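You operate a simulated robot arm through the tools that you are given. There is no shell and no other tool. Be economical: measure what you need, move in short steps, check, and stop when the job is done.

The job below is to be done with a simulated two-armed robot. You get a single attempt, and the scene is never put back.

JOB
On the top of the fitting bench, fold the cloth rag in half.

It is judged by the outcome, as a careful person would: the job done as asked, and still so three seconds after it is handed in. It fails if anything else is knocked over, pushed out of place, dropped, spilled or broken. Flat cloth is picked up by pressing the open fingertips on it (5 to 10 N) and closing them slowly along it; thin cloth reads only 2 to 8 mm in the jaws.

ROBOT AND FRAMES
Two 7-joint arms with two-finger parallel grippers on one trunk, on a base that drives. Base frame: it is fixed to the floor where the robot stands at the start and does not move with it; the origin is under the middle of the robot, x ahead of it, y to its left, z up; the surface under the hand at the start is at about z = 0.9. Readings come in m, rad, newtons and seconds.
The left shoulder is at the start at [0.071, 0.156, 1.055], the right one opposite. Places, roughly: top of the fitting bench [0.7, -0.6, 0.9]. Payload 3.91 kg a hand.
Tool frame (each hand has its own): the origin (TCP) lies between the finger pads and is the grasp point; the fingertips stand 0.03 m ahead of it; z points along the fingers, y is the line along which they close. Largest opening 0.11 m; finger width 0.02, thickness 0.01; the body of the gripper, 0.048 by 0.112 m, starts 0.055 m behind the TCP.
Orientation is that of the tool frame in the base frame, as a unit quaternion [x, y, z, w]. With the fingers straight down and closing along the base's y, the tool's x points along the base's -x, its y along +y and its z along -z.

CONTROLS
- The arms move only by the tool drive_tool. It takes "left_motion", "right_motion" or both (then of equal length, played together; a hand with none holds still); each is a list of rows, each an object (a shift or turn left out is 0, a gripper value left out holds the last) with "travel": the shift along the base's x, y, z in m, a list of three; "turn": the turn, a rotation vector about the base's x, y, z in rad, a list of three; "grip": the finger opening in m, from 0 to 0.11. In form: [{"travel": [x, y, z], "turn": [ax, ay, az], "grip": grip}, ...]. A call has 1 to 12 rows; each row shifts and turns the commanded pose from where the row before left it. A row lasts 0.2 s, in which the tool goes at most 0.05 m and 0.15 rad; a call with a longer step from one row to the next is refused whole, and so is a gripper value outside its range. A pose out of reach is approached as far as the arm can. The call stops where the force on the tool passes 40 N (or 10 N more than at its start, if that is more) or the arm is blocked; 0.2 s more then pass. Each finger travels about 0.108 m/s and halts on what it meets, pressing with about 24 N; the grip force reading is that of the motor and also rises with nothing between the fingers. The clock runs only during rows and for 0.2 s after the last one: add rows that do not move to give the fingers time. The reply holds the time, the measured pose of the TCP, the force on the tool along the base axes, the opening and the grip force, in the units named above and with some noise, with the torque about the TCP (base axes, N m) and any sound that the robot's microphone picked up.
- Cameras (640 x 400 px; columns grow to the right, rows downward): "scene" is now at [0.1424, 0.0219, 1.3009]; the picture's right is [0.25, -0.97, -0.00], its down [-0.38, -0.10, -0.92] and it looks along [0.89, 0.23, -0.39] (base axes); focal length 296 px, centre (320, 200). "left" rides on the left gripper at [0.072, -0.017, -0.103] in its tool frame; the picture's right is [0.23, 0.97, 0.00], its down [-0.76, 0.18, -0.62] and it looks along [-0.61, 0.14, 0.78] (tool axes); focal length 222 px, centre (320, 200). "right" rides on the right gripper at [0.072, 0.017, -0.103] in its tool frame; the picture's right is [-0.23, 0.97, 0.00], its down [-0.76, -0.18, -0.62] and it looks along [-0.61, -0.14, 0.78] (tool axes); focal length 222 px, centre (320, 200). There is no depth. A picture from a camera that has moved, and an enlarged one, comes with that camera's place and axes in the base frame and with its lens.
- get_image(camera): a new picture of that camera. It takes no simulated time.
- move_column(by): slides the trunk up (or, below 0, down) by that many m; the arms and the scene camera ride with it, the base frame stays. It gives what a move gives, with no picture.
- roll_base(legs): drives the robot by 1 to 6 legs, each [ahead, left, turn to the left] in m, m and rad, along the robot's own axes; the way and the turn of a leg run together, so that a leg with both is an arc; at most 1.5 m and 3.142 rad a leg. The arms and the cameras ride along, it lands a little off, and it stops where it bumps. It gives what a move gives.
- turn_head(pan, tilt): turns the head with the scene camera to pan (to the left, within 1.501 rad either way) and tilt (down, from -0.506 to 1.204), counted from straight ahead of the robot. It gives what a move gives.
- inspect(camera, box): a new picture of the part [left, top, right, bottom] of that camera's present view, enlarged. It takes no simulated time.
- sign_off(): hands the job in; it is judged then, once.

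Work in short steps. Places have to be worked out from the pictures, the camera data and where the tool is seen: move nearer, look again, correct. Check each grasp and each placing, and mend what went wrong. You have 120 turns and 108 pictures in all, those below and enlarged ones among them. Open the grippers and draw the arms clear of the work before you hand the job in, unless the task says otherwise; then end with one line.

The tools are called after "Request:" as name(argument=value, ...) on one line, values as JSON. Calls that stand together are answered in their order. drive_tool: Moves the arms, as the interface text tells. Its arguments: {"type":"object","properties":{"left_motion":{"type":"array","items":{"type":"object","properties":{"travel":{"type":"array","items":{"type":"number"}},"turn":{"type":"array","items":{"type":"number"}},"grip":{"type":"number"}}}},"right_motion":{"type":"array","items":{"type":"object","properties":{"travel":{"type":"array","items":{"type":"number"}},"turn":{"type":"array","items":{"type":"number"}},"grip":{"type":"number"}}}}},"required":[]} The other tools are called the same way: move_column (by) slides the trunk up or down; roll_base (legs) drives the base; turn_head (pan, tilt) turns the head that bears the scene camera; get_image (camera) takes a picture; inspect (camera, box) takes an enlarged picture of a part of a camera's view; sign_off () hands the job in.

At the start:

```text
time: 0.0
left_ee_pos: [0.7661, 0.447, 1.0321]
left_ee_rot: [0.0, 1.0, 0.0, 0.0]
left_contact_force: [0.3, 0.6, -0.2]
left_torque: [-0.02, 0.02, 0.01]
left_opening: 0.1101
left_grasp_force: 0.0
right_ee_pos: [0.8502, -0.2538, 1.0797]
right_ee_rot: [0.0, 1.0, 0.0, 0.0]
right_contact_force: [-0.3, -0.9, -0.6]
right_torque: [-0.03, -0.04, 0.01]
right_opening: 0.11
right_grasp_force: 0.0
trunk travel left (down, up): [-0.5, 0.44]
robot x, y, heading: [0.0006, 0.0029, 0.002]
head pan, tilt: [0.248, 0.403]
```

scene: 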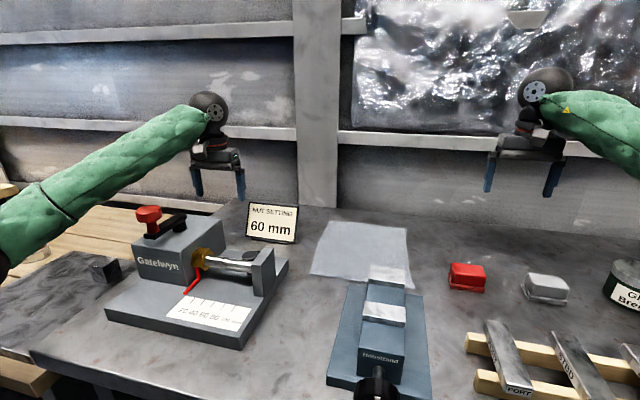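
right: 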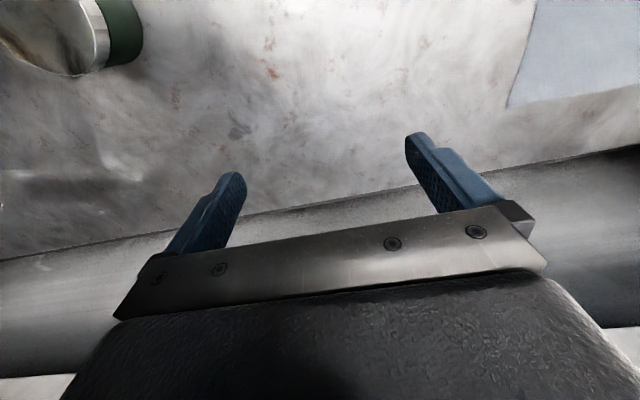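
left: 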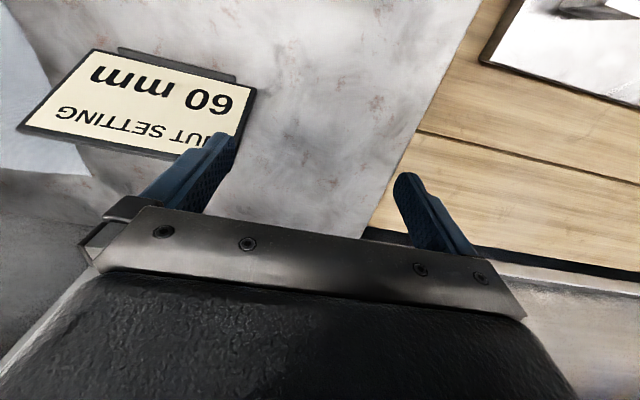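

I'll look around first: the light sheet behind the vise may be the rag, but I need to see the whole bench, especially toward y = -0.6.

Request:
turn_head(pan=-0.6, tilt=0.6)

Request:
get_image(camera="scene")

Request:
turn_head(pan=0.0, tilt=0.5)

Request:
get_image(camera="scene")

```text
time: 1.2
left_ee_pos: [0.7658, 0.4461, 1.032]
left_ee_rot: [0.0, 1.0, 0.0, 0.0]
left_contact_force: [0.9, -0.2, 1.0]
left_torque: [-0.01, 0.0, 0.03]
left_opening: 0.1102
left_grasp_force: 0.0
right_ee_pos: [0.8499, -0.2534, 1.0792]
right_ee_rot: [0.001, 1.0, -0.001, 0.001]
right_contact_force: [-0.4, -0.3, -0.1]
right_torque: [-0.02, -0.03, 0.04]
right_opening: 0.11
right_grasp_force: 0.1
trunk travel left (down, up): [-0.5, 0.44]
robot x, y, heading: [-0.0022, -0.0004, 0.0]
head pan, tilt: [-0.6, 0.6]
```

```text
104 pictures are left
camera scene: at [0.1256, -0.0507, 1.2829], right [-0.56, -0.83, 0.0], down [-0.47, 0.32, -0.82], along [0.68, -0.47, -0.57], focal length 296 px, centre (320, 200)
```

scene: 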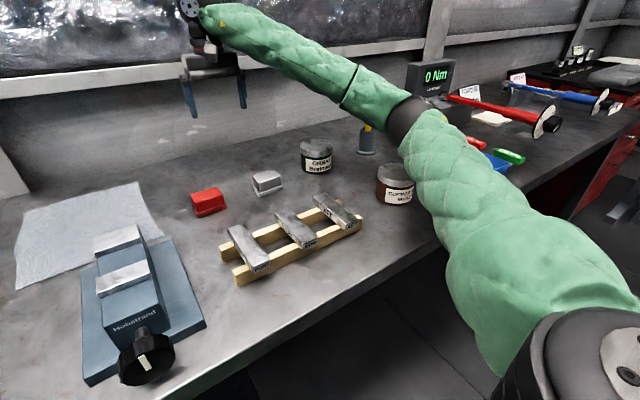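

```text
time: 2.2
left_ee_pos: [0.7648, 0.447, 1.0322]
left_ee_rot: [0.001, 1.0, 0.001, -0.001]
left_contact_force: [0.1, -0.4, 1.2]
left_torque: [0.03, -0.03, 0.0]
left_opening: 0.1099
left_grasp_force: 0.2
right_ee_pos: [0.8509, -0.2529, 1.0798]
right_ee_rot: [0.0, 1.0, 0.0, 0.0]
right_contact_force: [-0.5, -0.2, 0.0]
right_torque: [0.01, 0.01, 0.0]
right_opening: 0.11
right_grasp_force: 0.1
trunk travel left (down, up): [-0.5, 0.44]
robot x, y, heading: [0.0007, 0.0008, 0.0]
head pan, tilt: [0.0, 0.499]
```

```text
103 pictures are left
camera scene: at [0.1436, -0.0009, 1.292], right [0.0, -1.0, 0.0], down [-0.48, 0.0, -0.88], along [0.88, 0.0, -0.48], focal length 296 px, centre (320, 200)
```

scene: 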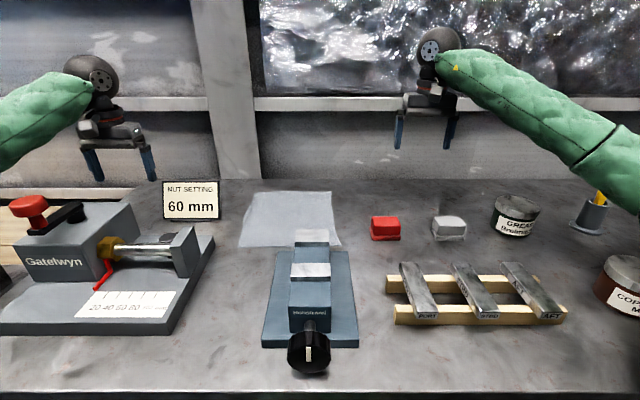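

The rag is the pale sheet behind the blue vise, about x 0.655–0.91, y −0.045–0.178. I'll zoom in to check its edges and its clearance from the vise.

Request:
inspect(camera="scene", box=[140, 150, 380, 300])

Request:
inspect(camera="right", box=[440, 0, 640, 125])

```text
2.67 times, centred on (260, 225) of scene
camera zoom: at [0.1436, -0.0009, 1.292], right [0.0, -1.0, 0.0], down [-0.48, 0.0, -0.88], along [0.88, 0.0, -0.48], focal length 789 px, centre (480, 133)
```

zoom: 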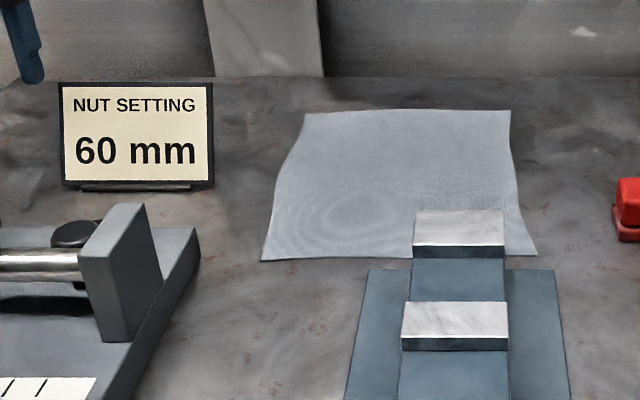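

```text
3.20 times, centred on (540, 62) of right
camera zoom: at [0.7773, -0.2359, 1.182], right [0.23, 0.97, 0.0], down [0.76, -0.18, 0.62], along [0.61, -0.14, -0.78], focal length 711 px, centre (-384, 640)
```

zoom: 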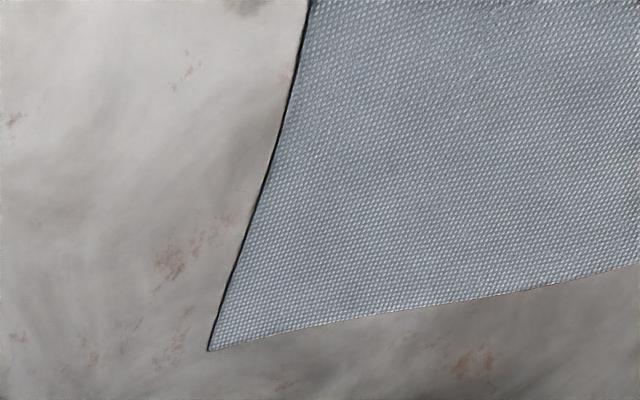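

Edges confirmed by both cameras: far corners at about (0.911, 0.19) and (0.912, −0.033), near corners at (0.65, 0.173) and (0.655, −0.047), with the table at z = 0.9. I'll bring the far edge over to the near edge with both hands, starting by moving each one above its far corner, clear of the sign.

Request:
drive_tool(left_motion=[{"travel": [0, 0, 0.04], "grip": 0.05}, {"travel": [0, 0, 0.04]}, {"travel": [0.0175, -0.0356, 0]}, {"travel": [0.0175, -0.0356, 0]}, {"travel": [0.0175, -0.0356, 0]}, {"travel": [0.0175, -0.0356, 0]}, {"travel": [0.0175, -0.0356, 0]}, {"travel": [0.0175, -0.0356, 0]}, {"travel": [0.0175, -0.0356, 0]}, {"travel": [0.0175, -0.0356, 0]}, {}, {}], right_motion=[{"travel": [0, 0, 0], "grip": 0.05}, {"travel": [0, 0, 0]}, {"travel": [0.0069, 0.031, 0]}, {"travel": [0.0069, 0.031, 0]}, {"travel": [0.0069, 0.031, 0]}, {"travel": [0.0069, 0.031, 0]}, {"travel": [0.0069, 0.031, 0]}, {"travel": [0.0069, 0.031, 0]}, {"travel": [0.0069, 0.031, 0]}, {"travel": [0.0069, 0.031, 0]}, {}, {}])

Request:
get_image(camera="left")

Request:
get_image(camera="right")

Request:
get_image(camera="scene")

```text
time: 5.0
left_ee_pos: [0.9127, 0.2567, 1.1169]
left_ee_rot: [-0.048, 0.999, -0.003, 0.002]
left_contact_force: [-0.5, -0.4, -0.1]
left_torque: [0.01, 0.0, 0.03]
left_opening: 0.0503
left_grasp_force: 0.0
right_ee_pos: [0.9294, 0.0805, 1.0797]
right_ee_rot: [-0.043, 0.999, -0.003, -0.001]
right_contact_force: [-0.4, 0.0, -0.2]
right_torque: [-0.01, 0.0, 0.0]
right_opening: 0.0502
right_grasp_force: 0.0
trunk travel left (down, up): [-0.5, 0.44]
robot x, y, heading: [0.0282, 0.0008, 0.087]
head pan, tilt: [0.0, 0.499]
stopped in row 12 (left hand): the arm was blocked; the commanded pose is now the measured one
```

```text
100 pictures are left
camera left: at [0.8424, 0.2332, 1.2201], right [-0.32, 0.95, -0.01], down [0.74, 0.25, 0.62], along [0.59, 0.2, -0.78], focal length 222 px, centre (320, 200)
```

left: 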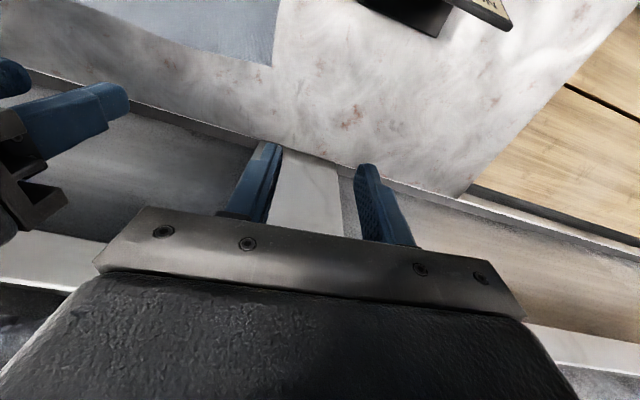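

```text
99 pictures are left
camera right: at [0.8544, 0.0922, 1.1825], right [0.14, 0.99, -0.01], down [0.77, -0.11, 0.62], along [0.62, -0.09, -0.78], focal length 222 px, centre (320, 200)
```

right: 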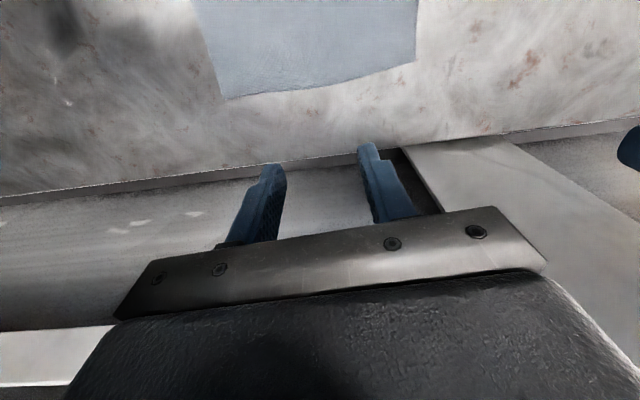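

```text
98 pictures are left
camera scene: at [0.1687, 0.0183, 1.292], right [0.09, -1.0, 0.0], down [-0.48, -0.05, -0.88], along [0.88, 0.07, -0.48], focal length 296 px, centre (320, 200)
```

scene: 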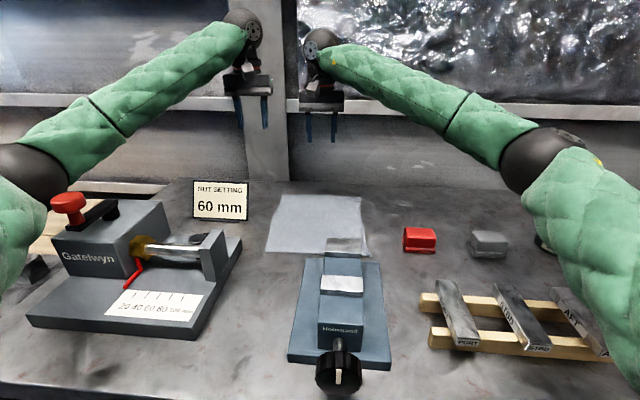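

The left arm bumped something near the wall, probably the rail or pillar, and the base yawed to 0.087 rad. Nothing on the bench looks disturbed. I'll pull both hands back from the wall and then undo the base shift.

Request:
drive_tool(left_motion=[{"travel": [-0.03, 0, 0]}, {"travel": [-0.03, 0, 0]}, {"travel": [-0.03, 0, 0]}, {"travel": [-0.03, 0, 0]}], right_motion=[{"travel": [-0.03, 0, 0]}, {"travel": [-0.03, 0, 0]}, {"travel": [-0.03, 0, 0]}, {"travel": [-0.03, 0, 0]}])

Request:
roll_base(legs=[[-0.028, 0, -0.087]])

Request:
get_image(camera="scene")

Request:
get_image(camera="left")

Request:
get_image(camera="right")

```text
time: 6.0
left_ee_pos: [0.7953, 0.2446, 1.115]
left_ee_rot: [-0.045, 0.999, 0.0, 0.001]
left_contact_force: [-0.1, 0.2, -0.1]
left_torque: [-0.03, -0.04, -0.04]
left_opening: 0.0501
left_grasp_force: 0.1
right_ee_pos: [0.8097, 0.0688, 1.0806]
right_ee_rot: [-0.041, 0.999, 0.0, 0.001]
right_contact_force: [-1.5, 0.9, 0.2]
right_torque: [0.02, -0.02, -0.01]
right_opening: 0.0498
right_grasp_force: 0.0
trunk travel left (down, up): [-0.5, 0.44]
robot x, y, heading: [0.0263, 0.0018, 0.081]
head pan, tilt: [0.0, 0.499]
```

```text
time: 6.9
left_ee_pos: [0.7852, 0.1717, 1.116]
left_ee_rot: [0.001, 1.0, 0.0, 0.002]
left_contact_force: [-0.6, -0.4, 0.6]
left_torque: [0.06, -0.06, -0.02]
left_opening: 0.0498
left_grasp_force: 0.3
right_ee_pos: [0.7845, -0.0045, 1.0781]
right_ee_rot: [0.004, 1.0, 0.0, 0.001]
right_contact_force: [-0.8, -0.7, 1.0]
right_torque: [0.05, -0.02, 0.02]
right_opening: 0.0501
right_grasp_force: 0.1
trunk travel left (down, up): [-0.5, 0.44]
robot x, y, heading: [0.0019, -0.0033, -0.011]
head pan, tilt: [0.0, 0.499]
```

```text
97 pictures are left
camera scene: at [0.142, -0.0042, 1.2922], right [-0.01, -1.0, 0.0], down [-0.48, 0.0, -0.88], along [0.88, -0.01, -0.48], focal length 296 px, centre (320, 200)
```

scene: 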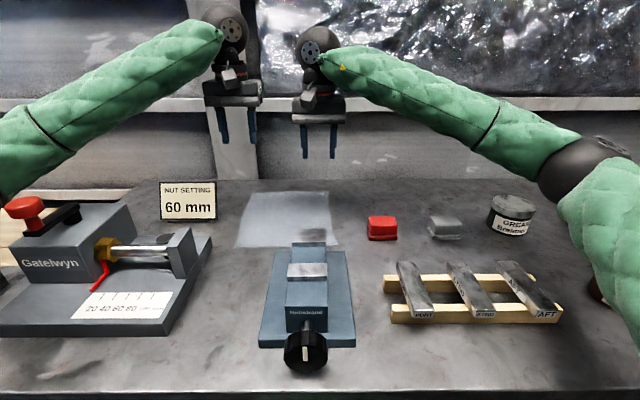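

```text
96 pictures are left
camera left: at [0.715, 0.1551, 1.2197], right [-0.22, 0.97, 0.0], down [0.76, 0.17, 0.63], along [0.61, 0.14, -0.78], focal length 222 px, centre (320, 200)
```

left: 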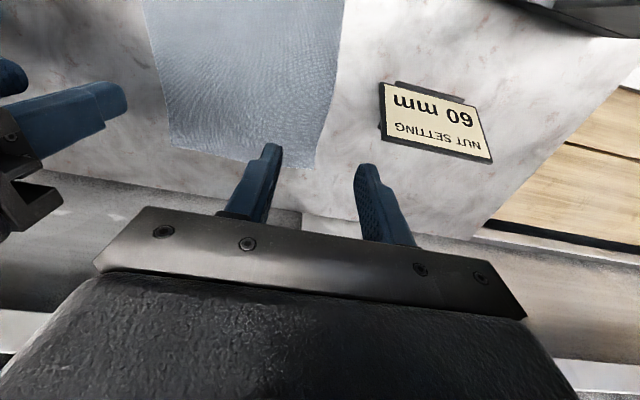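

```text
95 pictures are left
camera right: at [0.712, 0.0128, 1.1825], right [0.24, 0.97, 0.0], down [0.76, -0.19, 0.62], along [0.61, -0.15, -0.78], focal length 222 px, centre (320, 200)
```

right: 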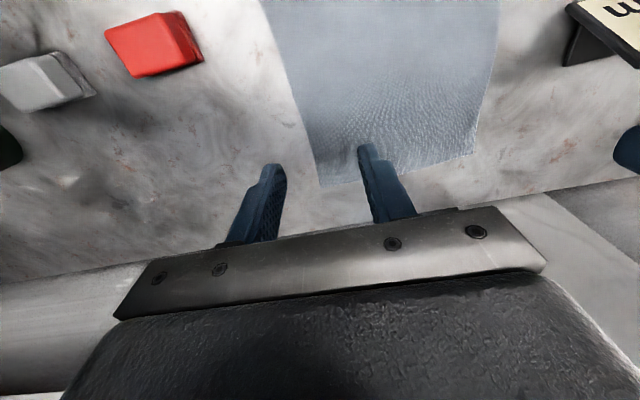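

The base is back and the rag is undisturbed, with its far corners at about (0.905, 0.192) and (0.906, −0.033). I'll tilt both hands 0.26 rad so the wrists lean away from the wall, then lower toward the far corners in small steps, watching the base pose.

Request:
drive_tool(left_motion=[{"turn": [0, -0.13, 0]}, {"turn": [0, -0.13, 0]}, {"travel": [0.01, -0.003, -0.038]}, {"travel": [0.01, -0.003, -0.038]}, {"travel": [0.01, -0.003, -0.038]}, {"travel": [0.01, -0.002, -0.038]}, {}], right_motion=[{"turn": [0, -0.13, 0]}, {"turn": [0, -0.13, 0]}, {"travel": [0.01, 0, -0.029]}, {"travel": [0.01, 0, -0.029]}, {"travel": [0.01, 0, -0.029]}, {"travel": [0.01, 0, -0.029]}, {}])

Request:
get_image(camera="left")

Request:
get_image(camera="right")

Request:
get_image(camera="scene")

```text
time: 8.6
left_ee_pos: [0.9855, 0.3482, 0.9527]
left_ee_rot: [0.021, 0.983, -0.074, 0.165]
left_contact_force: [3.5, 0.8, 3.8]
left_torque: [0.08, 0.34, -0.02]
left_opening: 0.052
left_grasp_force: 1.6
right_ee_pos: [0.9703, 0.12, 0.9476]
right_ee_rot: [0.069, 0.983, -0.096, 0.142]
right_contact_force: [-5.2, 3.6, 0.3]
right_torque: [-0.24, -0.44, 0.04]
right_opening: 0.05
right_grasp_force: 0.1
trunk travel left (down, up): [-0.5, 0.44]
robot x, y, heading: [0.1359, 0.0893, -0.103]
head pan, tilt: [0.0, 0.499]
stopped in row 7 (right hand): the arm was blocked; the commanded pose is now the measured one
```

```text
94 pictures are left
camera left: at [0.8841, 0.3492, 1.0278], right [-0.15, 0.97, -0.21], down [0.53, 0.26, 0.81], along [0.83, 0.01, -0.55], focal length 222 px, centre (320, 200)
```

left: 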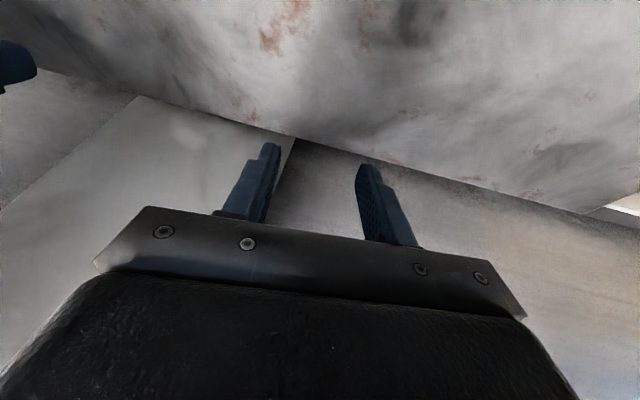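

```text
93 pictures are left
camera right: at [0.8757, 0.1661, 1.0189], right [0.38, 0.92, -0.1], down [0.53, -0.13, 0.84], along [0.76, -0.37, -0.53], focal length 222 px, centre (320, 200)
```

right: 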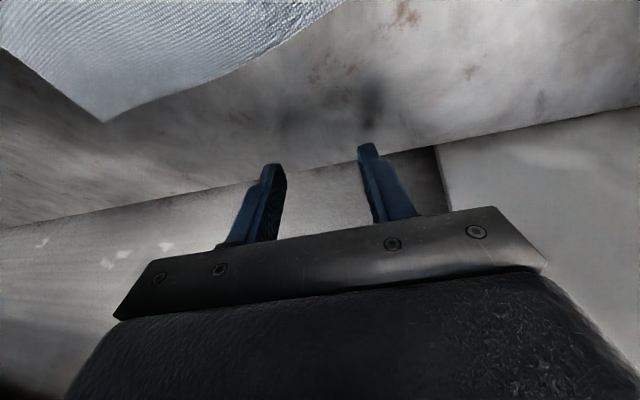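

```text
92 pictures are left
camera scene: at [0.2449, 0.0493, 1.2998], right [-0.1, -0.99, -0.02], down [-0.45, 0.06, -0.89], along [0.89, -0.08, -0.46], focal length 296 px, centre (320, 200)
```

scene: 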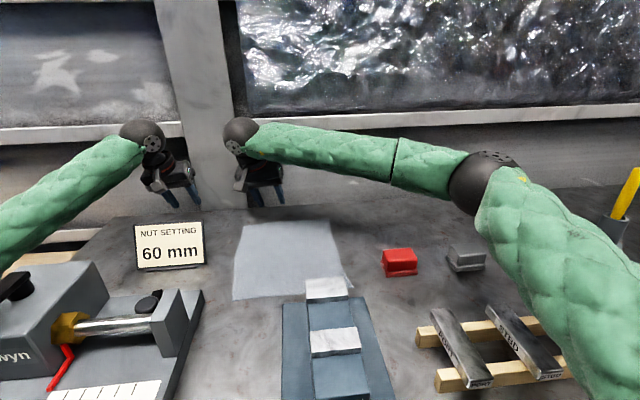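

The base moved again (now 0.136, 0.089, heading −0.103), so something is pushing on it. Before moving any more I'll look down around the robot's body and elbows to find the contact.

Request:
turn_head(pan=0.6, tilt=1.1)

Request:
get_image(camera="scene")

Request:
turn_head(pan=-0.7, tilt=1.0)

Request:
get_image(camera="scene")

```text
time: 9.6
left_ee_pos: [0.9269, 0.3877, 0.9329]
left_ee_rot: [-0.016, 0.989, -0.047, 0.141]
left_contact_force: [4.3, -23.8, 43.1]
left_torque: [0.22, -0.07, -0.04]
left_opening: 0.0355
left_grasp_force: 0.1
right_ee_pos: [0.9437, 0.1725, 0.9378]
right_ee_rot: [0.022, 0.989, -0.06, 0.132]
right_contact_force: [-0.5, 0.1, -0.1]
right_torque: [0.02, 0.02, -0.01]
right_opening: 0.0502
right_grasp_force: 0.0
trunk travel left (down, up): [-0.5, 0.44]
robot x, y, heading: [0.0915, 0.1087, 0.012]
head pan, tilt: [0.6, 1.1]
```

```text
91 pictures are left
camera scene: at [0.193, 0.139, 1.244], right [0.57, -0.82, 0.0], down [-0.73, -0.51, -0.46], along [0.38, 0.26, -0.89], focal length 296 px, centre (320, 200)
```

scene: 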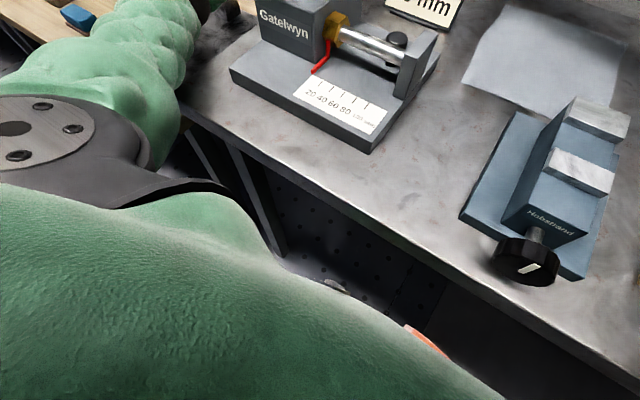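

```text
time: 11.1
left_ee_pos: [0.9309, 0.3908, 0.9342]
left_ee_rot: [-0.017, 0.989, -0.046, 0.142]
left_contact_force: [-14.6, -16.5, 22.5]
left_torque: [0.09, 0.49, 0.4]
left_opening: 0.041
left_grasp_force: 0.0
right_ee_pos: [0.9461, 0.1732, 0.9371]
right_ee_rot: [0.023, 0.989, -0.061, 0.132]
right_contact_force: [-0.5, 0.3, -0.7]
right_torque: [0.0, -0.02, -0.04]
right_opening: 0.0501
right_grasp_force: 0.1
trunk travel left (down, up): [-0.5, 0.44]
robot x, y, heading: [0.0966, 0.1051, 0.005]
head pan, tilt: [-0.7, 1.0]
```

```text
90 pictures are left
camera scene: at [0.198, 0.0602, 1.2511], right [-0.64, -0.77, 0.0], down [-0.65, 0.54, -0.54], along [0.42, -0.34, -0.84], focal length 296 px, centre (320, 200)
```

scene: 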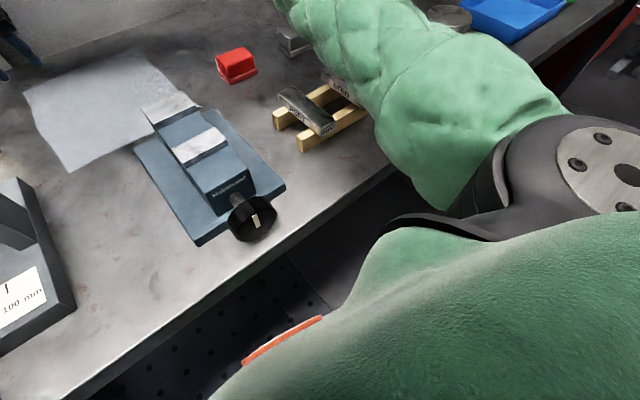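

The left fingertips are pressing on bare table to the left of the rag, and the bulky elbows sit right at the bench edge, which likely explains the base being shoved. I'll lift both hands gently away from the wall, then raise the trunk to free the elbows.

Request:
drive_tool(left_motion=[{"travel": [-0.01, 0, 0.02]}, {"travel": [-0.02, 0, 0.02]}, {"travel": [-0.02, 0, 0.02]}, {"travel": [-0.02, 0, 0.02]}, {}], right_motion=[{"travel": [-0.01, 0, 0.02]}, {"travel": [-0.02, 0, 0.02]}, {"travel": [-0.02, 0, 0.02]}, {"travel": [-0.02, 0, 0.02]}, {}])

Request:
turn_head(pan=0.0, tilt=0.5)

Request:
get_image(camera="scene")

```text
time: 12.3
left_ee_pos: [0.862, 0.3926, 1.0093]
left_ee_rot: [-0.017, 0.989, -0.047, 0.142]
left_contact_force: [0.0, -0.2, 0.5]
left_torque: [-0.01, 0.0, 0.01]
left_opening: 0.0503
left_grasp_force: 0.1
right_ee_pos: [0.8793, 0.1756, 1.0143]
right_ee_rot: [0.023, 0.989, -0.062, 0.13]
right_contact_force: [-0.2, -0.3, -0.7]
right_torque: [-0.02, 0.0, 0.02]
right_opening: 0.0501
right_grasp_force: 0.0
trunk travel left (down, up): [-0.5, 0.44]
robot x, y, heading: [0.0942, 0.108, 0.005]
head pan, tilt: [-0.7, 1.0]
```

```text
time: 13.4
left_ee_pos: [0.8627, 0.393, 1.0111]
left_ee_rot: [-0.016, 0.989, -0.047, 0.142]
left_contact_force: [-0.1, 0.6, -0.2]
left_torque: [0.02, 0.0, 0.01]
left_opening: 0.0502
left_grasp_force: 0.0
right_ee_pos: [0.8783, 0.174, 1.0157]
right_ee_rot: [0.023, 0.989, -0.062, 0.131]
right_contact_force: [0.0, -0.7, 0.1]
right_torque: [-0.03, -0.02, 0.0]
right_opening: 0.0501
right_grasp_force: 0.0
trunk travel left (down, up): [-0.5, 0.44]
robot x, y, heading: [0.0942, 0.1068, 0.002]
head pan, tilt: [0.0, 0.499]
```

```text
89 pictures are left
camera scene: at [0.2381, 0.107, 1.2919], right [0.0, -1.0, 0.0], down [-0.48, 0.0, -0.88], along [0.88, 0.0, -0.48], focal length 296 px, centre (320, 200)
```

scene: 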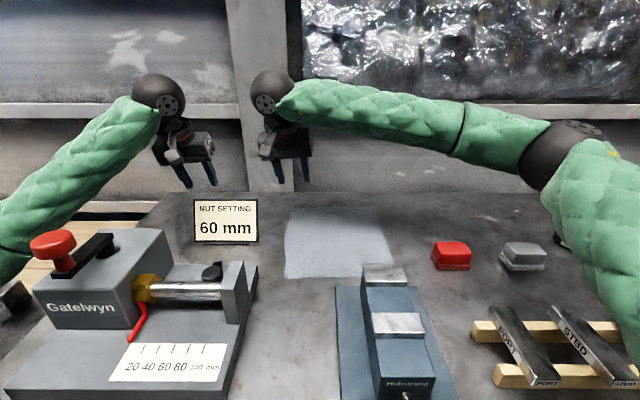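

The view shows nothing displaced, and the base now stands conveniently central to the rag. I'll raise the trunk 0.15 m to clear the elbows from the bench.

Request:
move_column(by=0.15)

Request:
turn_head(pan=-0.6, tilt=0.7)

Request:
get_image(camera="scene")

Request:
turn_head(pan=0.4, tilt=0.7)

Request:
get_image(camera="scene")

```text
time: 15.1
left_ee_pos: [0.8616, 0.3924, 1.161]
left_ee_rot: [-0.017, 0.989, -0.047, 0.142]
left_contact_force: [-0.5, -0.4, -0.2]
left_torque: [0.01, -0.02, 0.0]
left_opening: 0.0501
left_grasp_force: 0.0
right_ee_pos: [0.8792, 0.1751, 1.1655]
right_ee_rot: [0.024, 0.989, -0.062, 0.13]
right_contact_force: [0.6, -0.6, 0.8]
right_torque: [0.01, -0.03, -0.01]
right_opening: 0.0503
right_grasp_force: 0.0
trunk travel left (down, up): [-0.65, 0.29]
robot x, y, heading: [0.0953, 0.1059, -0.001]
head pan, tilt: [0.0, 0.499]
```

```text
time: 16.1
left_ee_pos: [0.8624, 0.3914, 1.1611]
left_ee_rot: [-0.018, 0.989, -0.047, 0.141]
left_contact_force: [-0.3, 0.0, -0.6]
left_torque: [0.04, -0.03, 0.02]
left_opening: 0.0499
left_grasp_force: 0.1
right_ee_pos: [0.8783, 0.1746, 1.1663]
right_ee_rot: [0.023, 0.989, -0.061, 0.13]
right_contact_force: [0.3, -0.1, 0.1]
right_torque: [0.03, -0.01, -0.01]
right_opening: 0.05
right_grasp_force: 0.1
trunk travel left (down, up): [-0.65, 0.29]
robot x, y, heading: [0.0939, 0.1078, 0.006]
head pan, tilt: [-0.6, 0.7]
```

```text
88 pictures are left
camera scene: at [0.2178, 0.0591, 1.4243], right [-0.56, -0.83, 0.0], down [-0.53, 0.36, -0.76], along [0.63, -0.43, -0.64], focal length 296 px, centre (320, 200)
```

scene: 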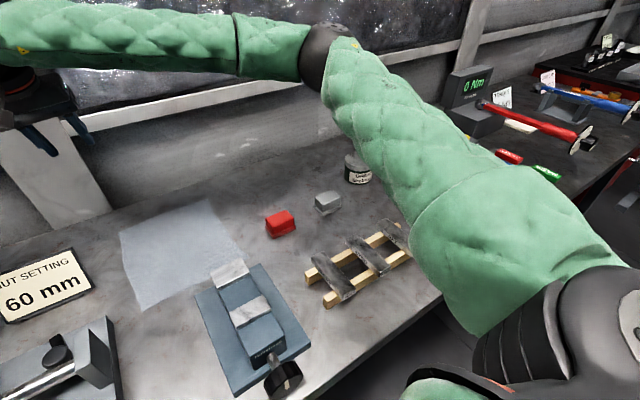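

```text
time: 17.4
left_ee_pos: [0.8625, 0.3929, 1.1615]
left_ee_rot: [-0.017, 0.989, -0.048, 0.142]
left_contact_force: [0.0, -1.2, -0.8]
left_torque: [-0.06, -0.01, 0.01]
left_opening: 0.0499
left_grasp_force: 0.0
right_ee_pos: [0.8779, 0.1738, 1.1657]
right_ee_rot: [0.023, 0.989, -0.062, 0.13]
right_contact_force: [0.0, 0.0, -1.2]
right_torque: [-0.02, 0.0, -0.02]
right_opening: 0.0501
right_grasp_force: 0.0
trunk travel left (down, up): [-0.65, 0.29]
robot x, y, heading: [0.0948, 0.1068, 0.005]
head pan, tilt: [0.4, 0.7]
```

```text
87 pictures are left
camera scene: at [0.2254, 0.14, 1.4243], right [0.39, -0.92, 0.0], down [-0.59, -0.25, -0.76], along [0.7, 0.3, -0.64], focal length 296 px, centre (320, 200)
```

scene: 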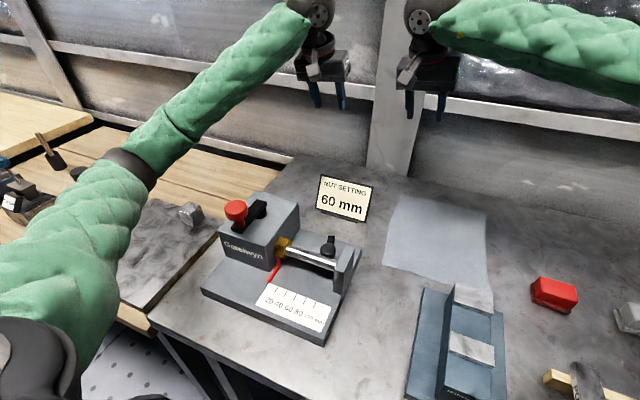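

The elbows are now clearly above the bench. I'll shift both hands sideways, slowly and at height, to sit over the far part of the rag, and check that the base stays still.

Request:
drive_tool(left_motion=[{"travel": [0, -0.0228, -0.004]}, {"travel": [0, -0.0228, -0.004]}, {"travel": [0, -0.0228, -0.004]}, {"travel": [0, -0.0228, -0.004]}, {"travel": [0, -0.0228, -0.004]}, {"travel": [0, -0.0228, -0.004]}, {"travel": [0, -0.0228, -0.004]}, {"travel": [0, -0.0228, -0.004]}, {"travel": [0, -0.0228, -0.004]}, {"travel": [0, -0.0228, -0.004]}, {}], right_motion=[{"travel": [-0.0015, -0.0179, -0.004]}, {"travel": [-0.0015, -0.0179, -0.004]}, {"travel": [-0.0015, -0.0179, -0.004]}, {"travel": [-0.0015, -0.0179, -0.004]}, {"travel": [-0.0015, -0.0179, -0.004]}, {"travel": [-0.0015, -0.0179, -0.004]}, {"travel": [-0.0015, -0.0179, -0.004]}, {"travel": [-0.0015, -0.0179, -0.004]}, {"travel": [-0.0015, -0.0179, -0.004]}, {"travel": [-0.0015, -0.0179, -0.004]}, {}])

Request:
turn_head(pan=0.0, tilt=0.6)

Request:
get_image(camera="scene")

```text
time: 19.8
left_ee_pos: [0.8632, 0.1868, 1.1256]
left_ee_rot: [-0.026, 0.988, -0.05, 0.146]
left_contact_force: [0.5, 0.4, -0.4]
left_torque: [0.0, 0.03, 0.03]
left_opening: 0.0501
left_grasp_force: 0.1
right_ee_pos: [0.8614, 0.0113, 1.1312]
right_ee_rot: [0.019, 0.989, -0.065, 0.132]
right_contact_force: [-0.3, -0.4, 0.1]
right_torque: [-0.04, -0.03, 0.0]
right_opening: 0.0499
right_grasp_force: 0.1
trunk travel left (down, up): [-0.65, 0.29]
robot x, y, heading: [0.0952, 0.1086, 0.02]
head pan, tilt: [0.4, 0.7]
```

```text
time: 20.7
left_ee_pos: [0.8628, 0.1866, 1.1231]
left_ee_rot: [-0.025, 0.988, -0.05, 0.144]
left_contact_force: [-0.1, -0.3, -0.1]
left_torque: [-0.02, 0.01, 0.02]
left_opening: 0.0502
left_grasp_force: 0.1
right_ee_pos: [0.8612, 0.0106, 1.1297]
right_ee_rot: [0.018, 0.989, -0.065, 0.132]
right_contact_force: [0.6, 1.0, 1.4]
right_torque: [0.03, 0.03, 0.02]
right_opening: 0.0499
right_grasp_force: 0.1
trunk travel left (down, up): [-0.65, 0.29]
robot x, y, heading: [0.0977, 0.1061, 0.017]
head pan, tilt: [0.0, 0.6]
```

```text
86 pictures are left
camera scene: at [0.2341, 0.1205, 1.4335], right [0.02, -1.0, 0.01], down [-0.56, -0.02, -0.83], along [0.83, 0.01, -0.56], focal length 296 px, centre (320, 200)
```

scene: 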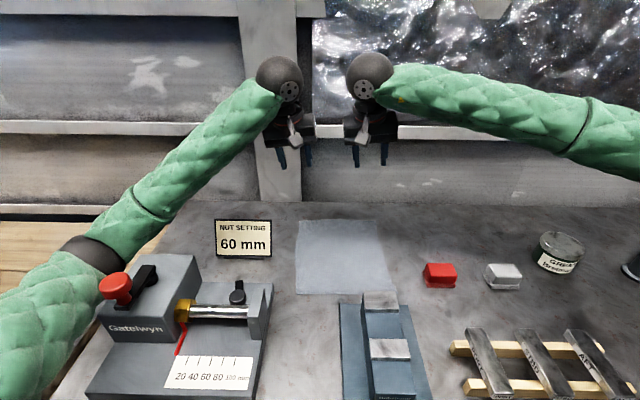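

Both hands stall when about 0.176 m apart, three times now, so they seem to obstruct each other there. To test it, I'll move only the right hand 3 cm away and see whether the left settles.

Request:
drive_tool(right_motion=[{"travel": [0, -0.01, 0]}, {"travel": [0, -0.01, 0]}, {"travel": [0, -0.01, 0]}, {}, {}])

Request:
inspect(camera="scene", box=[220, 30, 460, 180])

```text
time: 21.9
left_ee_pos: [0.8624, 0.1873, 1.1228]
left_ee_rot: [-0.025, 0.988, -0.05, 0.144]
left_contact_force: [0.0, -0.4, 0.3]
left_torque: [0.0, -0.01, 0.01]
left_opening: 0.0502
left_grasp_force: 0.0
right_ee_pos: [0.8632, -0.0184, 1.1293]
right_ee_rot: [0.019, 0.989, -0.065, 0.131]
right_contact_force: [0.2, 0.3, -0.5]
right_torque: [0.0, 0.01, 0.01]
right_opening: 0.0503
right_grasp_force: 0.1
trunk travel left (down, up): [-0.65, 0.29]
robot x, y, heading: [0.0967, 0.1069, 0.013]
head pan, tilt: [0.0, 0.6]
```

```text
2.67 times, centred on (340, 105) of scene
camera zoom: at [0.234, 0.1205, 1.4335], right [0.02, -1.0, 0.01], down [-0.56, -0.02, -0.83], along [0.83, 0.01, -0.56], focal length 789 px, centre (267, 453)
```

zoom: 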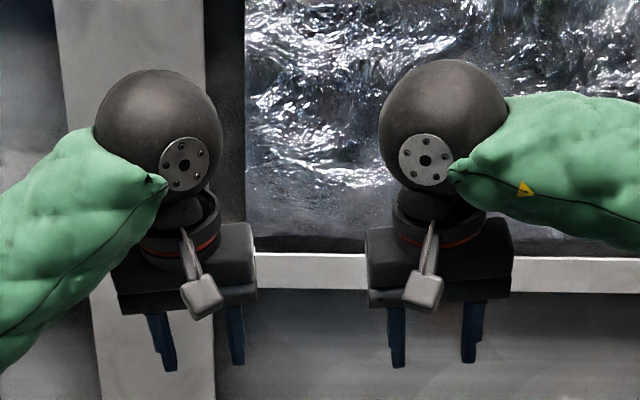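

That's inconclusive but no contact is visible at 0.2 m, so I'll keep at least that spacing. The tools also lean sideways from the earlier bump, so I'll straighten both and lower slowly to just above the table.

Request:
drive_tool(left_motion=[{"turn": [0.048, 0.04, -0.019]}, {"turn": [0.048, 0.04, -0.019]}, {"travel": [0, 0, -0.02]}, {"travel": [0, 0, -0.02]}, {"travel": [0, 0, -0.02]}, {"travel": [0, 0, -0.02]}, {"travel": [0, 0, -0.02]}, {"travel": [0, 0, -0.02]}, {"travel": [0, 0, -0.02]}, {}], right_motion=[{"turn": [0.07, 0.025, 0.03]}, {"turn": [0.07, 0.025, 0.03]}, {"travel": [0, 0, -0.02]}, {"travel": [0, 0, -0.02]}, {"travel": [0, 0, -0.02]}, {"travel": [0, 0, -0.02]}, {"travel": [0, 0, -0.02]}, {"travel": [0, 0, -0.02]}, {"travel": [0, 0, -0.02]}, {}])

Request:
get_image(camera="left")

Request:
get_image(camera="right")

Request:
get_image(camera="scene")

```text
time: 24.3
left_ee_pos: [0.8875, 0.1738, 1.0804]
left_ee_rot: [0.002, 0.985, -0.002, 0.17]
left_contact_force: [-0.4, -0.4, 0.3]
left_torque: [0.0, 0.01, 0.02]
left_opening: 0.0501
left_grasp_force: 0.0
right_ee_pos: [0.857, -0.0381, 0.9894]
right_ee_rot: [0.007, 0.994, 0.012, 0.109]
right_contact_force: [-0.3, 1.1, -0.2]
right_torque: [0.03, 0.02, 0.01]
right_opening: 0.0503
right_grasp_force: 0.0
trunk travel left (down, up): [-0.65, 0.29]
robot x, y, heading: [0.0982, 0.1159, -0.008]
head pan, tilt: [0.0, 0.6]
stopped in row 10 (left hand): the arm was blocked; the commanded pose is now the measured one
```

```text
84 pictures are left
camera left: at [0.785, 0.1579, 1.1531], right [-0.21, 0.97, -0.08], down [0.51, 0.18, 0.84], along [0.84, 0.14, -0.53], focal length 222 px, centre (320, 200)
```

left: 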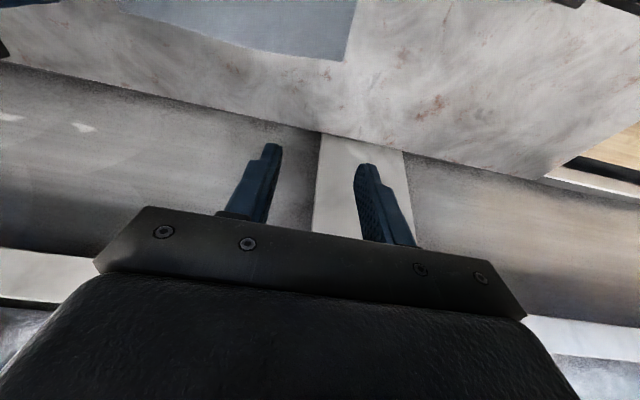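

```text
83 pictures are left
camera right: at [0.7647, -0.0219, 1.0739], right [0.23, 0.97, 0.07], down [0.61, -0.2, 0.77], along [0.76, -0.14, -0.64], focal length 222 px, centre (320, 200)
```

right: 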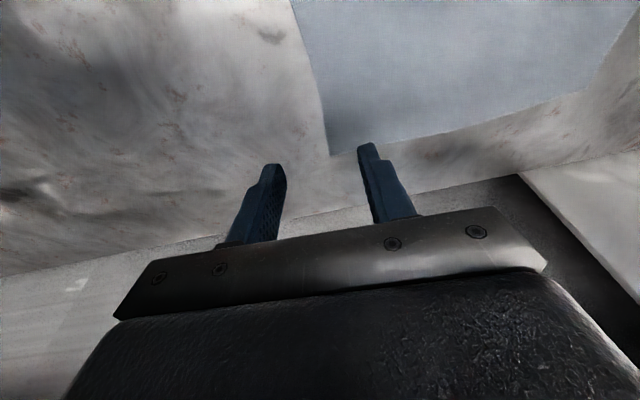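

```text
82 pictures are left
camera scene: at [0.231, 0.1088, 1.434], right [-0.01, -1.0, 0.0], down [-0.56, 0.01, -0.83], along [0.83, 0.0, -0.56], focal length 296 px, centre (320, 200)
```

scene: 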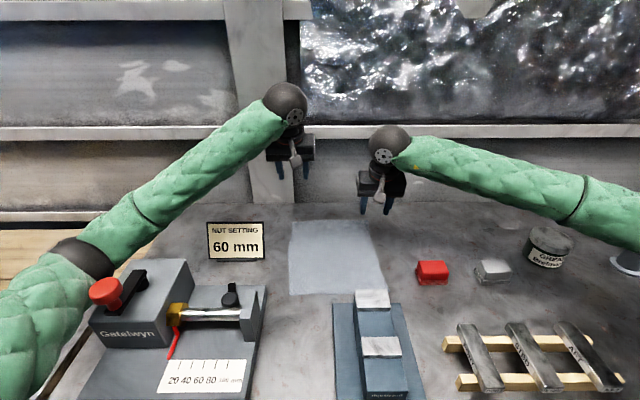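

This explains it: the left elbow was coming down on the gauge's red knob. The gauge hasn't moved (its rear-right corner is still at about (0.66, 0.23)). I'll lift the left hand a little and raise the trunk another 0.2 m so the left elbow stays well above the gauge.

Request:
drive_tool(left_motion=[{"travel": [-0.01, 0, 0.02]}, {"travel": [-0.01, 0, 0.02]}, {}])

Request:
move_column(by=0.2)

Request:
turn_head(pan=0.3, tilt=0.8)

Request:
get_image(camera="scene")

```text
time: 25.1
left_ee_pos: [0.8651, 0.1748, 1.0998]
left_ee_rot: [0.006, 0.987, -0.005, 0.16]
left_contact_force: [0.2, -0.5, 0.0]
left_torque: [0.02, 0.0, 0.01]
left_opening: 0.05
left_grasp_force: 0.0
right_ee_pos: [0.861, -0.0332, 0.987]
right_ee_rot: [0.008, 0.994, 0.009, 0.108]
right_contact_force: [-0.7, 1.0, -0.6]
right_torque: [0.0, 0.0, -0.03]
right_opening: 0.05
right_grasp_force: 0.1
trunk travel left (down, up): [-0.65, 0.29]
robot x, y, heading: [0.0996, 0.1126, -0.008]
head pan, tilt: [0.0, 0.6]
```

```text
time: 27.2
left_ee_pos: [0.869, 0.1715, 1.3012]
left_ee_rot: [0.006, 0.987, -0.003, 0.159]
left_contact_force: [0.5, -0.9, -0.4]
left_torque: [-0.01, 0.02, 0.02]
left_opening: 0.0501
left_grasp_force: 0.0
right_ee_pos: [0.8626, -0.0368, 1.1855]
right_ee_rot: [0.009, 0.994, 0.01, 0.106]
right_contact_force: [-0.6, -0.9, -0.2]
right_torque: [-0.02, -0.02, 0.01]
right_opening: 0.0502
right_grasp_force: 0.1
trunk travel left (down, up): [-0.85, 0.09]
robot x, y, heading: [0.098, 0.1153, -0.01]
head pan, tilt: [0.0, 0.6]
```

```text
time: 28.0
left_ee_pos: [0.8699, 0.1723, 1.3018]
left_ee_rot: [0.006, 0.987, -0.004, 0.159]
left_contact_force: [0.4, -0.5, -0.4]
left_torque: [0.03, -0.01, -0.02]
left_opening: 0.0501
left_grasp_force: 0.1
right_ee_pos: [0.862, -0.0355, 1.1857]
right_ee_rot: [0.008, 0.994, 0.011, 0.105]
right_contact_force: [0.2, 0.6, -0.1]
right_torque: [-0.03, -0.03, 0.0]
right_opening: 0.0498
right_grasp_force: 0.1
trunk travel left (down, up): [-0.85, 0.09]
robot x, y, heading: [0.0998, 0.1153, -0.011]
head pan, tilt: [0.3, 0.799]
```

```text
81 pictures are left
camera scene: at [0.2272, 0.1363, 1.6161], right [0.29, -0.96, 0.0], down [-0.69, -0.21, -0.7], along [0.67, 0.2, -0.72], focal length 296 px, centre (320, 200)
```

scene: 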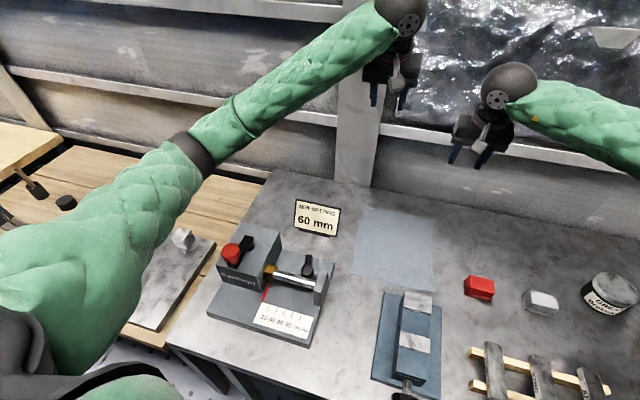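

The view is clear now. I'll lower the left hand 0.2 m and the right 0.1 m in moderate steps, then check the left elbow against the gauge.

Request:
drive_tool(left_motion=[{"travel": [0, 0, -0.025]}, {"travel": [0, 0, -0.025]}, {"travel": [0, 0, -0.025]}, {"travel": [0, 0, -0.025]}, {"travel": [0, 0, -0.025]}, {"travel": [0, 0, -0.025]}, {"travel": [0, 0, -0.025]}, {"travel": [0, 0, -0.025]}, {}], right_motion=[{"travel": [0, 0, -0.0125]}, {"travel": [0, 0, -0.0125]}, {"travel": [0, 0, -0.0125]}, {"travel": [0, 0, -0.0125]}, {"travel": [0, 0, -0.0125]}, {"travel": [0, 0, -0.0125]}, {"travel": [0, 0, -0.0125]}, {"travel": [0, 0, -0.0125]}, {}])

Request:
get_image(camera="scene")

```text
time: 30.0
left_ee_pos: [0.8665, 0.1722, 1.1034]
left_ee_rot: [0.005, 0.987, -0.003, 0.159]
left_contact_force: [-0.6, -0.3, 0.5]
left_torque: [0.01, 0.0, -0.02]
left_opening: 0.0498
left_grasp_force: 0.0
right_ee_pos: [0.8618, -0.0358, 1.0873]
right_ee_rot: [0.009, 0.994, 0.009, 0.105]
right_contact_force: [0.0, -0.8, -0.3]
right_torque: [-0.01, 0.03, -0.01]
right_opening: 0.0499
right_grasp_force: 0.0
trunk travel left (down, up): [-0.85, 0.09]
robot x, y, heading: [0.0989, 0.1114, -0.007]
head pan, tilt: [0.3, 0.799]
```

```text
80 pictures are left
camera scene: at [0.2269, 0.1362, 1.6161], right [0.29, -0.96, 0.0], down [-0.69, -0.21, -0.7], along [0.67, 0.2, -0.72], focal length 296 px, centre (320, 200)
```

scene: 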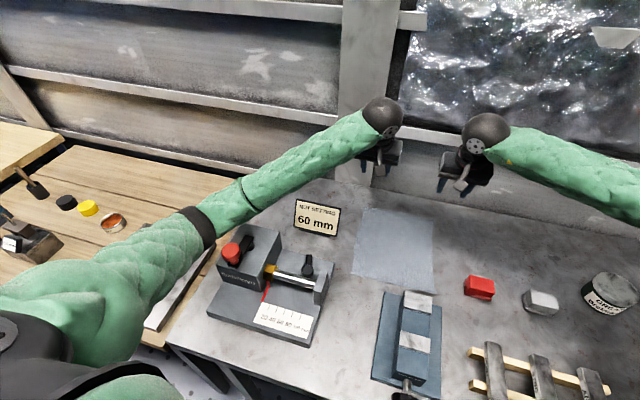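

By my estimate the left elbow will now stay around z ≈ 1.16 when the hand reaches the table, clear of the knob at about 1.04. I'll continue lowering to z ≈ 0.965, reducing the left hand's tilt a bit.

Request:
drive_tool(left_motion=[{"travel": [0, 0, -0.02], "turn": [0, 0.05, 0]}, {"travel": [0, 0, -0.02], "turn": [0, 0.05, 0]}, {"travel": [0, 0, -0.02]}, {"travel": [0, 0, -0.02]}, {"travel": [0, 0, -0.02]}, {"travel": [0, 0, -0.02]}, {"travel": [0, 0, -0.02]}, {}], right_motion=[{"travel": [0, 0, -0.018]}, {"travel": [0, 0, -0.018]}, {"travel": [0, 0, -0.018]}, {"travel": [0, 0, -0.018]}, {"travel": [0, 0, -0.018]}, {"travel": [0, 0, -0.018]}, {"travel": [0, 0, -0.018]}, {}])

Request:
get_image(camera="scene")

Request:
get_image(camera="left")

Request:
get_image(camera="right")

```text
time: 32.0
left_ee_pos: [0.9157, 0.2532, 1.0262]
left_ee_rot: [-0.043, 0.987, 0.009, 0.154]
left_contact_force: [0.7, 0.5, 0.0]
left_torque: [0.01, 0.04, 0.0]
left_opening: 0.0502
left_grasp_force: 0.0
right_ee_pos: [0.8941, 0.0136, 0.968]
right_ee_rot: [-0.026, 0.994, 0.017, 0.109]
right_contact_force: [0.4, -0.2, -1.2]
right_torque: [0.03, 0.01, 0.0]
right_opening: 0.0498
right_grasp_force: 0.1
trunk travel left (down, up): [-0.85, 0.09]
robot x, y, heading: [0.1256, 0.1144, 0.065]
head pan, tilt: [0.3, 0.799]
stopped in row 8 (left hand): the arm was blocked; the commanded pose is now the measured one
```

```text
79 pictures are left
camera scene: at [0.2398, 0.1389, 1.6191], right [0.35, -0.94, 0.0], down [-0.66, -0.25, -0.7], along [0.66, 0.25, -0.71], focal length 296 px, centre (320, 200)
```

scene: 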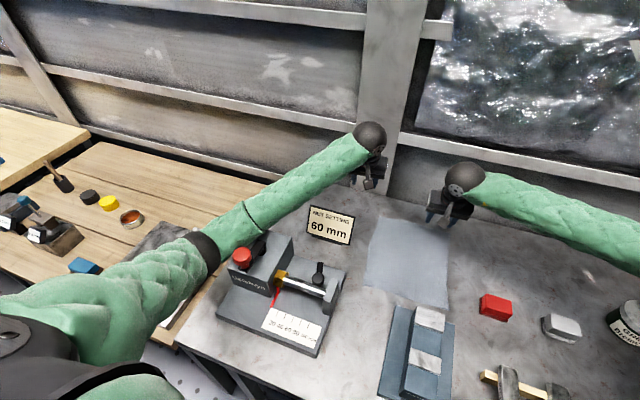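

```text
78 pictures are left
camera left: at [0.8181, 0.2269, 1.1034], right [-0.3, 0.95, -0.06], down [0.52, 0.22, 0.83], along [0.8, 0.22, -0.56], focal length 222 px, centre (320, 200)
```

left: 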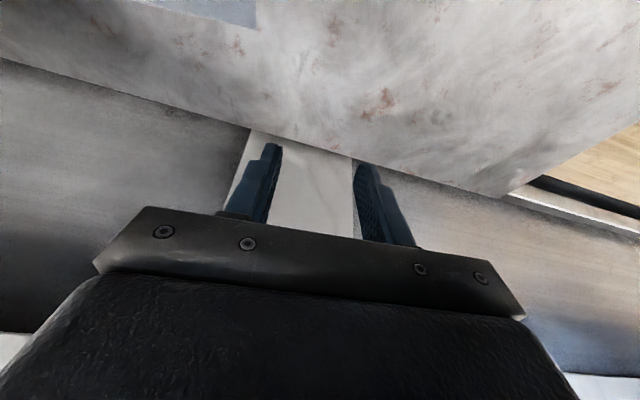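

```text
77 pictures are left
camera right: at [0.7996, 0.0232, 1.0529], right [0.17, 0.98, 0.08], down [0.62, -0.16, 0.77], along [0.77, -0.08, -0.63], focal length 222 px, centre (320, 200)
```

right: 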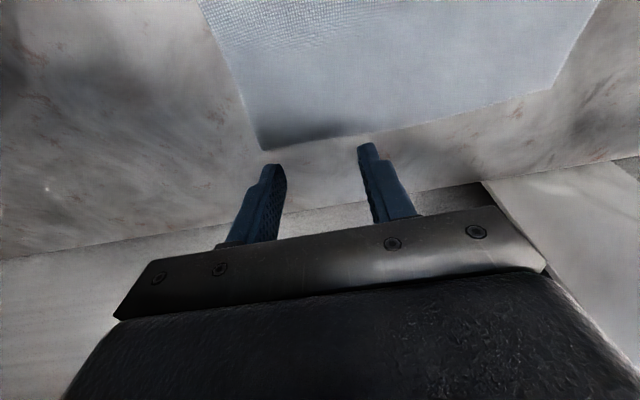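

The left arm still catches the gauge. I'll shift the robot about 0.24 m to its right so the left elbow passes to the right of the gauge, lifting and withdrawing both hands first.

Request:
drive_tool(left_motion=[{"travel": [-0.01, 0, 0.03]}, {"travel": [-0.02, 0, 0.03]}, {"travel": [-0.02, 0, 0.03]}, {"travel": [-0.02, 0, 0.03]}, {"travel": [-0.02, 0, 0.02]}, {}], right_motion=[{"travel": [-0.01, 0, 0.035]}, {"travel": [-0.02, 0, 0.035]}, {"travel": [-0.02, 0, 0.035]}, {"travel": [-0.01, 0, 0.035]}, {"travel": [-0.01, 0, 0.03]}, {}])

Request:
roll_base(legs=[[0, 0, -0.065], [-0.03, -0.24, 0]])

Request:
get_image(camera="scene")

```text
time: 33.4
left_ee_pos: [0.8305, 0.2456, 1.1423]
left_ee_rot: [-0.039, 0.99, 0.005, 0.139]
left_contact_force: [-0.2, 0.4, -0.1]
left_torque: [0.0, 0.0, 0.05]
left_opening: 0.0501
left_grasp_force: 0.0
right_ee_pos: [0.8366, 0.0184, 1.1265]
right_ee_rot: [-0.025, 0.994, 0.015, 0.104]
right_contact_force: [0.4, 0.1, -0.9]
right_torque: [0.0, 0.01, 0.01]
right_opening: 0.0499
right_grasp_force: 0.2
trunk travel left (down, up): [-0.85, 0.09]
robot x, y, heading: [0.1248, 0.1156, 0.059]
head pan, tilt: [0.3, 0.799]
```

```text
time: 35.0
left_ee_pos: [0.8316, 0.1564, 1.1451]
left_ee_rot: [-0.017, 0.989, 0.009, 0.143]
left_contact_force: [0.0, -0.5, 1.2]
left_torque: [0.0, 0.03, 0.01]
left_opening: 0.0501
left_grasp_force: 0.1
right_ee_pos: [0.8193, -0.0902, 1.1275]
right_ee_rot: [0.005, 0.995, 0.008, 0.104]
right_contact_force: [0.0, 0.0, -0.5]
right_torque: [0.01, 0.01, 0.02]
right_opening: 0.05
right_grasp_force: 0.0
trunk travel left (down, up): [-0.85, 0.09]
robot x, y, heading: [0.1178, 0.0465, -0.004]
head pan, tilt: [0.3, 0.799]
stopped in leg 2: the robot was blocked; the commanded pose is now the measured one
```

```text
76 pictures are left
camera scene: at [0.2483, 0.0758, 1.6155], right [0.29, -0.96, 0.0], down [-0.69, -0.21, -0.69], along [0.66, 0.2, -0.72], focal length 296 px, centre (320, 200)
```

scene: 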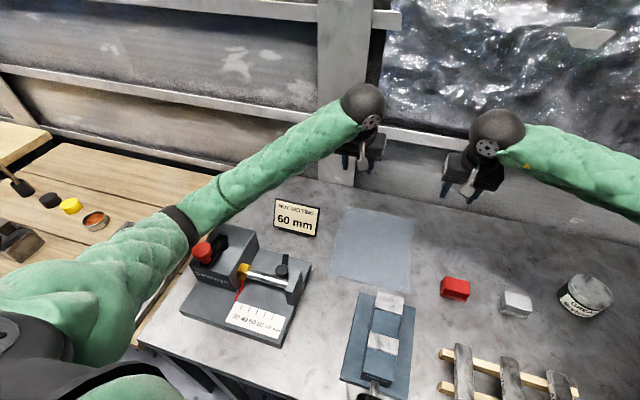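

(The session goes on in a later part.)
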